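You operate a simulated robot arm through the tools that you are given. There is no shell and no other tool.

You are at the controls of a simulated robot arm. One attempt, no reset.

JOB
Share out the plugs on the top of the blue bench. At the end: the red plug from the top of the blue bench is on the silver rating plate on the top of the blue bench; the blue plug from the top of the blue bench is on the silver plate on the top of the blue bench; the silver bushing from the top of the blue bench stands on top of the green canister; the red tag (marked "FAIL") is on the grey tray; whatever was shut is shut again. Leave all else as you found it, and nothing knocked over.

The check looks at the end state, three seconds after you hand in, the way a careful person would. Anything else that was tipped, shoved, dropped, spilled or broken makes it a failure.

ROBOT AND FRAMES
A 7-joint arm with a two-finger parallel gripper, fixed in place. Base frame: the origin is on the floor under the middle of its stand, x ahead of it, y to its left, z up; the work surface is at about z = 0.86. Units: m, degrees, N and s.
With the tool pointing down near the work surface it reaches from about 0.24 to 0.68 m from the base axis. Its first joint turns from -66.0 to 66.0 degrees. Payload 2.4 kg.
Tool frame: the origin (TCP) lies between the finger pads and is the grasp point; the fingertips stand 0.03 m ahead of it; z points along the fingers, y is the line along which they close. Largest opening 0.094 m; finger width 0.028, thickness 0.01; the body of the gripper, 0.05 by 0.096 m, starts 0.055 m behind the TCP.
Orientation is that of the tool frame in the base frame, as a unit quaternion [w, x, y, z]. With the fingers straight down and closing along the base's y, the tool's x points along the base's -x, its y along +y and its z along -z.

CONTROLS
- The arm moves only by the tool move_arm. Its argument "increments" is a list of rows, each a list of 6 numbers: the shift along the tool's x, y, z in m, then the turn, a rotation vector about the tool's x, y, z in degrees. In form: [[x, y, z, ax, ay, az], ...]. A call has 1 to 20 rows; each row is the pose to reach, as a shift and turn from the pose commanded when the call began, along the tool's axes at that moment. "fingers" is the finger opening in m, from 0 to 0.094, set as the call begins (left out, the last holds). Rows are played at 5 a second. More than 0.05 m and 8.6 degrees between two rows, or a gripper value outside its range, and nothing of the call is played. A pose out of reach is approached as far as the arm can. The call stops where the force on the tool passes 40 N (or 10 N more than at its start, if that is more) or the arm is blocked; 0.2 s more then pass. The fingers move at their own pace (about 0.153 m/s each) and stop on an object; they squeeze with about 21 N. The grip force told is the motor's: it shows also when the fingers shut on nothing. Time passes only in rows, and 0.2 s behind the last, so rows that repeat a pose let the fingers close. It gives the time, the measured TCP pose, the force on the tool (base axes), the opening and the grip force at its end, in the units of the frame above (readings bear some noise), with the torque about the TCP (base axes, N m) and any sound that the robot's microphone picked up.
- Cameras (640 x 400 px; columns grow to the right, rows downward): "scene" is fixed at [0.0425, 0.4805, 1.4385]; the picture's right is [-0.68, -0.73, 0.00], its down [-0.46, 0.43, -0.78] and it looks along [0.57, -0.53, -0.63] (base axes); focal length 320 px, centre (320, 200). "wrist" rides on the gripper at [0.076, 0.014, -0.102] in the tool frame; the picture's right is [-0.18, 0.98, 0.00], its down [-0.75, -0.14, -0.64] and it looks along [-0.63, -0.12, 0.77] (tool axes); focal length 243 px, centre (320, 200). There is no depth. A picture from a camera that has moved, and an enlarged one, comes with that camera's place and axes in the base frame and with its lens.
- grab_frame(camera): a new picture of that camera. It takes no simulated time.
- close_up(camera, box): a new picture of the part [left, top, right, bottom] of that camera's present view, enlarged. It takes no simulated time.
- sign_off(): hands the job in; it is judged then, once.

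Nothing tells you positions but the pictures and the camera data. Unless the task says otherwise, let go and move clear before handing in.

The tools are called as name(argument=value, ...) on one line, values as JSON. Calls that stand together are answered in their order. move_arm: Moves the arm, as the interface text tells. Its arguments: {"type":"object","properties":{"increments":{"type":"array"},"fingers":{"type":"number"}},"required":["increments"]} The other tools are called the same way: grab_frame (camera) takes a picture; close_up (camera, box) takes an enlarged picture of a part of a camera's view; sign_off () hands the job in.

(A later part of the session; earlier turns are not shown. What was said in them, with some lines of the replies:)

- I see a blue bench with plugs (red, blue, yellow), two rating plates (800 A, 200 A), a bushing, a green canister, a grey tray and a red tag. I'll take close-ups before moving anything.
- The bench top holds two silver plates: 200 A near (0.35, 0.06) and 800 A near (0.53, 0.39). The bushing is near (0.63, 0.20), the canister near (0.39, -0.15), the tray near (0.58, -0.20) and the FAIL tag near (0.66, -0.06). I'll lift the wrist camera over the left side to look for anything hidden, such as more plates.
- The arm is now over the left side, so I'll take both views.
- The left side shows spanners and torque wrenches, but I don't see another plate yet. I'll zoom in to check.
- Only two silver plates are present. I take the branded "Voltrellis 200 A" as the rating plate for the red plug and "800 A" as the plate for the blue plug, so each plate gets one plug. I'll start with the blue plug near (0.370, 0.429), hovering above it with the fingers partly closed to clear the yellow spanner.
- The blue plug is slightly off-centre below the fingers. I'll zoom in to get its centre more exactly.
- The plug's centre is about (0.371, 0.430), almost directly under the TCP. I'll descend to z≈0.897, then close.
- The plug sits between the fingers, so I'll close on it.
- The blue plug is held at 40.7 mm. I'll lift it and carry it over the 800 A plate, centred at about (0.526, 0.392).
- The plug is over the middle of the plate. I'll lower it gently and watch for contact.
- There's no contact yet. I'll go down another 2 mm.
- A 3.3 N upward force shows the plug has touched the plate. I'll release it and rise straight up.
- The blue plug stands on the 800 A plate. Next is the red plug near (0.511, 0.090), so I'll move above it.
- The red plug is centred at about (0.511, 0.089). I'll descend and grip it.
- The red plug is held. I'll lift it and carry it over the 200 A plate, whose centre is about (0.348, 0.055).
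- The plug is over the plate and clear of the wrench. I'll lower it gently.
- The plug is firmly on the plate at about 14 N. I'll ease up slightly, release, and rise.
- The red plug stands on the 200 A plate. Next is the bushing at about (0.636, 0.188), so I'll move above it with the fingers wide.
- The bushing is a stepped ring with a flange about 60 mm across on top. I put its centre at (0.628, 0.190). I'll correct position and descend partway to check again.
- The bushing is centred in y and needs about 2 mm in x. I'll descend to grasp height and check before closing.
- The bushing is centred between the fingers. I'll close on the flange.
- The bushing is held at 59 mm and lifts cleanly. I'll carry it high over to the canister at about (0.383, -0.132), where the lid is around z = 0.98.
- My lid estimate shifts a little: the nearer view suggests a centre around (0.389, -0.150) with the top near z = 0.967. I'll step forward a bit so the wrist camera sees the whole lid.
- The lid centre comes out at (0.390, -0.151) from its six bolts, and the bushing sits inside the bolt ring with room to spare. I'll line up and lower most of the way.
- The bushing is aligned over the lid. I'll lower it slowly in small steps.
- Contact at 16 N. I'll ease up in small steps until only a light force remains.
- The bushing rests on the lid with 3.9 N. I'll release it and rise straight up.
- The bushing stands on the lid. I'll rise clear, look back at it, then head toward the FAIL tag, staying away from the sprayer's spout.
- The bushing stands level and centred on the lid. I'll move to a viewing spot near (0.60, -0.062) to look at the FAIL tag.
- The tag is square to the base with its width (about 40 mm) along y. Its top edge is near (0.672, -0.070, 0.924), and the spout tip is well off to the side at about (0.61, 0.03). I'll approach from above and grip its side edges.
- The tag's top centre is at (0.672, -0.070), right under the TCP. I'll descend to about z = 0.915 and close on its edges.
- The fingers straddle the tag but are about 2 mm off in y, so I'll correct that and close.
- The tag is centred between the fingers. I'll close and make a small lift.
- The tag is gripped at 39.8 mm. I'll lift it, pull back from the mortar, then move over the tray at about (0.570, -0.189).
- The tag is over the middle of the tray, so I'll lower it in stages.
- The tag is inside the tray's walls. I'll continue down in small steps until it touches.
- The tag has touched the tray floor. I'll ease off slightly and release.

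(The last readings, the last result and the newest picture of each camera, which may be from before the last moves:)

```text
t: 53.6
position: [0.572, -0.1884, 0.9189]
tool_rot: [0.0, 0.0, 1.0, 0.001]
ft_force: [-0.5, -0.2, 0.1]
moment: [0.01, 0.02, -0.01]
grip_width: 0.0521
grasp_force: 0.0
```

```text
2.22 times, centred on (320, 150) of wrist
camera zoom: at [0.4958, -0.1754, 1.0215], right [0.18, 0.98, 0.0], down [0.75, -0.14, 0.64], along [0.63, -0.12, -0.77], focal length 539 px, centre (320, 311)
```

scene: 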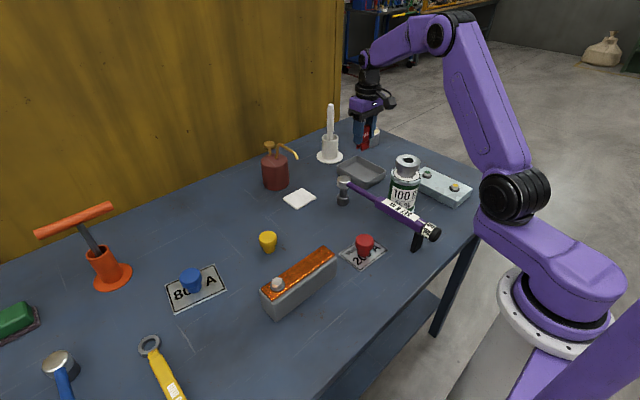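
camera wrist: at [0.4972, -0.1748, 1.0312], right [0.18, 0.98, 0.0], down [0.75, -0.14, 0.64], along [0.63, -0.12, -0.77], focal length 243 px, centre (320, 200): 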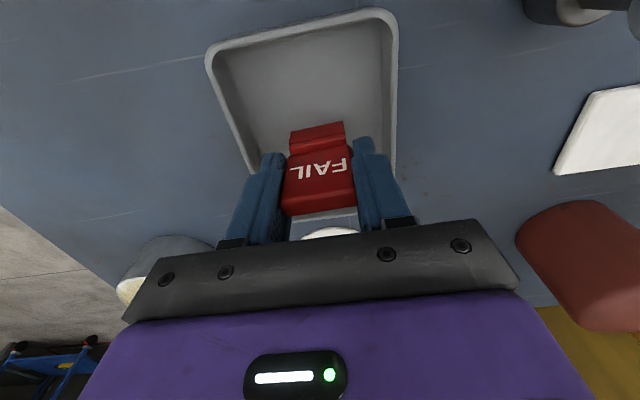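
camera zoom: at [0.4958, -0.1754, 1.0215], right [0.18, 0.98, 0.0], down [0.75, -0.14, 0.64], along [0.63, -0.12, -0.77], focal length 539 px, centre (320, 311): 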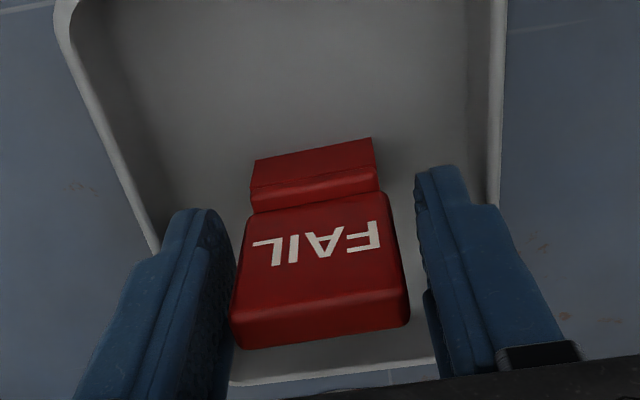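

The tag is standing free in the tray. I'll rise straight up and away, then check everything.

move_arm(increments=[[0, 0, -0.015, 0, 0, 0], [0, 0, -0.035, 0, 0, 0], [0, 0, -0.07, 0, 0, 0], [0, 0, -0.11, 0, 0, 0], [0, 0, -0.15, 0, 0, 0], [0, 0, -0.18, 0, 0, 0]])

grab_frame(camera="wrist")

grab_frame(camera="scene")

close_up(camera="scene", box=[310, 130, 410, 210])

close_up(camera="scene", box=[220, 180, 400, 292])

close_up(camera="scene", box=[120, 240, 340, 378])

close_up(camera="scene", box=[360, 140, 480, 240])

```text
t: 55.0
position: [0.5709, -0.1891, 1.1007]
tool_rot: [0.001, 0.0, 1.0, 0.0]
ft_force: [0.3, -0.5, 0.5]
moment: [0.03, -0.02, 0.02]
grip_width: 0.0521
grasp_force: 0.1
```

```text
taken
camera wrist: at [0.4956, -0.1736, 1.203], right [0.18, 0.98, 0.0], down [0.75, -0.14, 0.64], along [0.63, -0.12, -0.77], focal length 243 px, centre (320, 200)
```

wrist: 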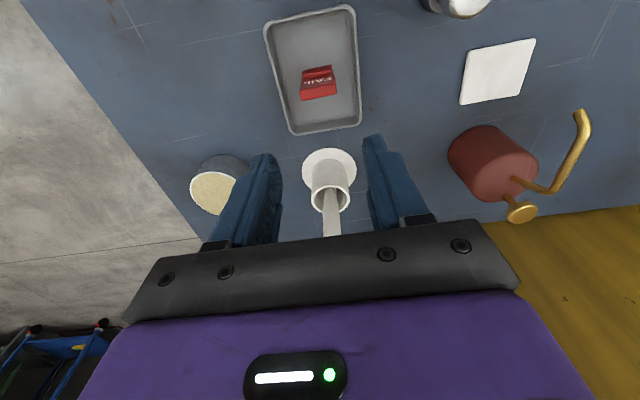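

```text
taken
```

scene: 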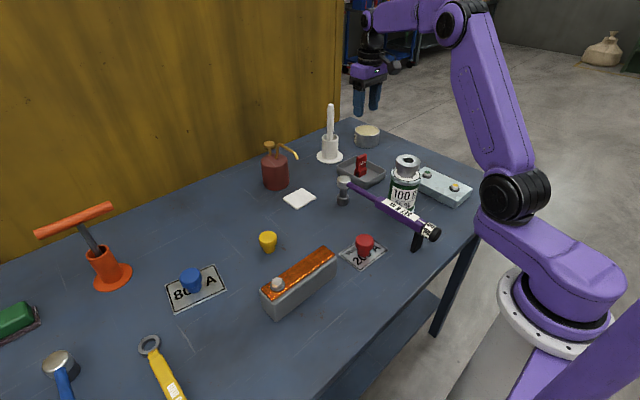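

```text
5.00 times, centred on (360, 170) of scene
camera zoom: at [0.0425, 0.4805, 1.4385], right [-0.68, -0.73, 0.0], down [-0.46, 0.43, -0.78], along [0.57, -0.53, -0.63], focal length 1601 px, centre (120, 350)
```

zoom: 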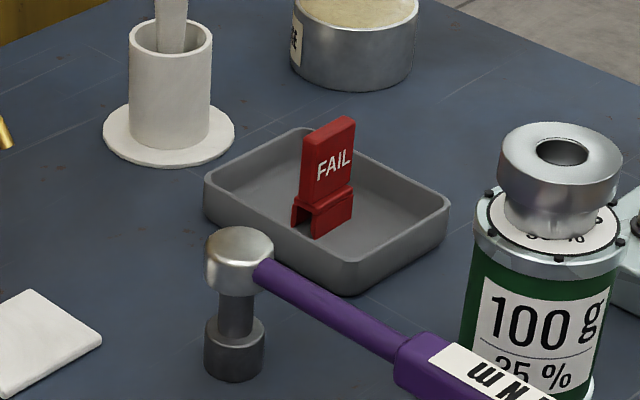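

```text
3.56 times, centred on (310, 236) of scene
camera zoom: at [0.0425, 0.4805, 1.4385], right [-0.68, -0.73, 0.0], down [-0.46, 0.43, -0.78], along [0.57, -0.53, -0.63], focal length 1138 px, centre (356, 72)
```

zoom: 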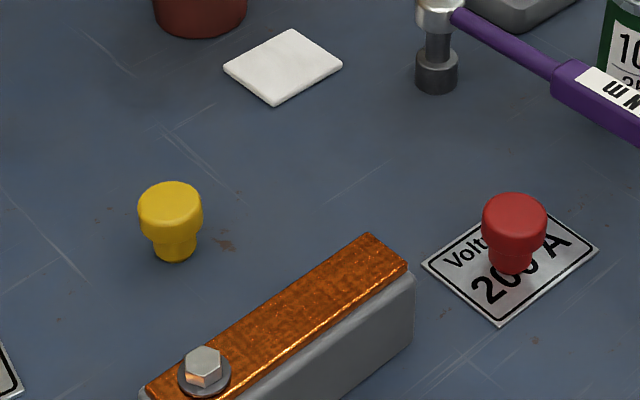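

```text
2.90 times, centred on (230, 309) of scene
camera zoom: at [0.0425, 0.4805, 1.4385], right [-0.68, -0.73, 0.0], down [-0.46, 0.43, -0.78], along [0.57, -0.53, -0.63], focal length 928 px, centre (581, -116)
```

zoom: 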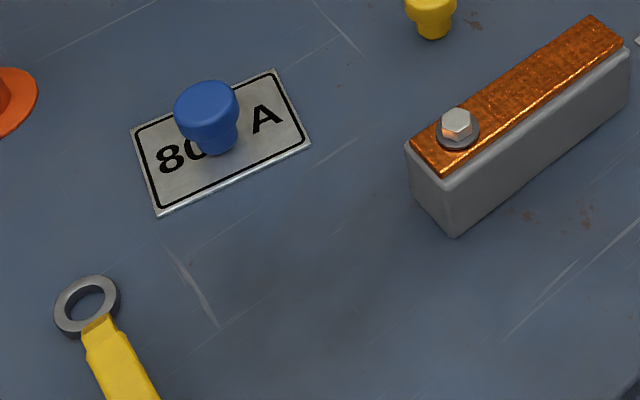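

```text
4.00 times, centred on (420, 190) of scene
camera zoom: at [0.0425, 0.4805, 1.4385], right [-0.68, -0.73, 0.0], down [-0.46, 0.43, -0.78], along [0.57, -0.53, -0.63], focal length 1280 px, centre (-80, 240)
```

zoom: 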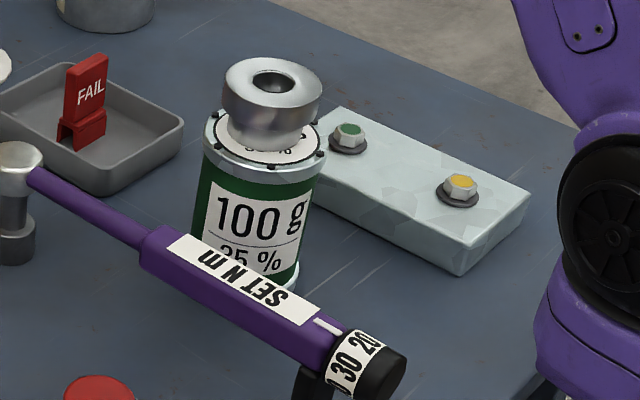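

Everything looks as asked:
- **Red plug:** standing on the Voltrellis 200 A rating plate.
- **Blue plug:** standing on the 800 A plate.
- **Bushing:** on the green canister's lid.
- **FAIL tag:** standing in the grey tray.

I see nothing else disturbed, nothing was opened, and the gripper is empty and clear. I'm handing in.

sign_off()

```text
The job is handed in.
```

I finished the job and handed it in. In my last pictures everything was upright and in place, but I haven't seen the check's result.

- **Red plug:** it stands on the "Voltrellis 200 A" plate.
- **Blue plug:** it stands on the "800 A" plate.
- **Silver bushing:** it stands centred on the green canister's lid.
- **FAIL tag:** it stands upright in the grey tray.

**Which plate is which:** the bench has two silver plates, and your wording ("silver rating plate" and "silver plate") doesn't say which is which. I took the branded 200 A plate as the rating plate. If you meant it the other way round, the two plugs are swapped.

I didn't open anything, so nothing needed shutting again. I saw nothing else on the bench moved or knocked over. The gripper was empty and clear when I handed in.
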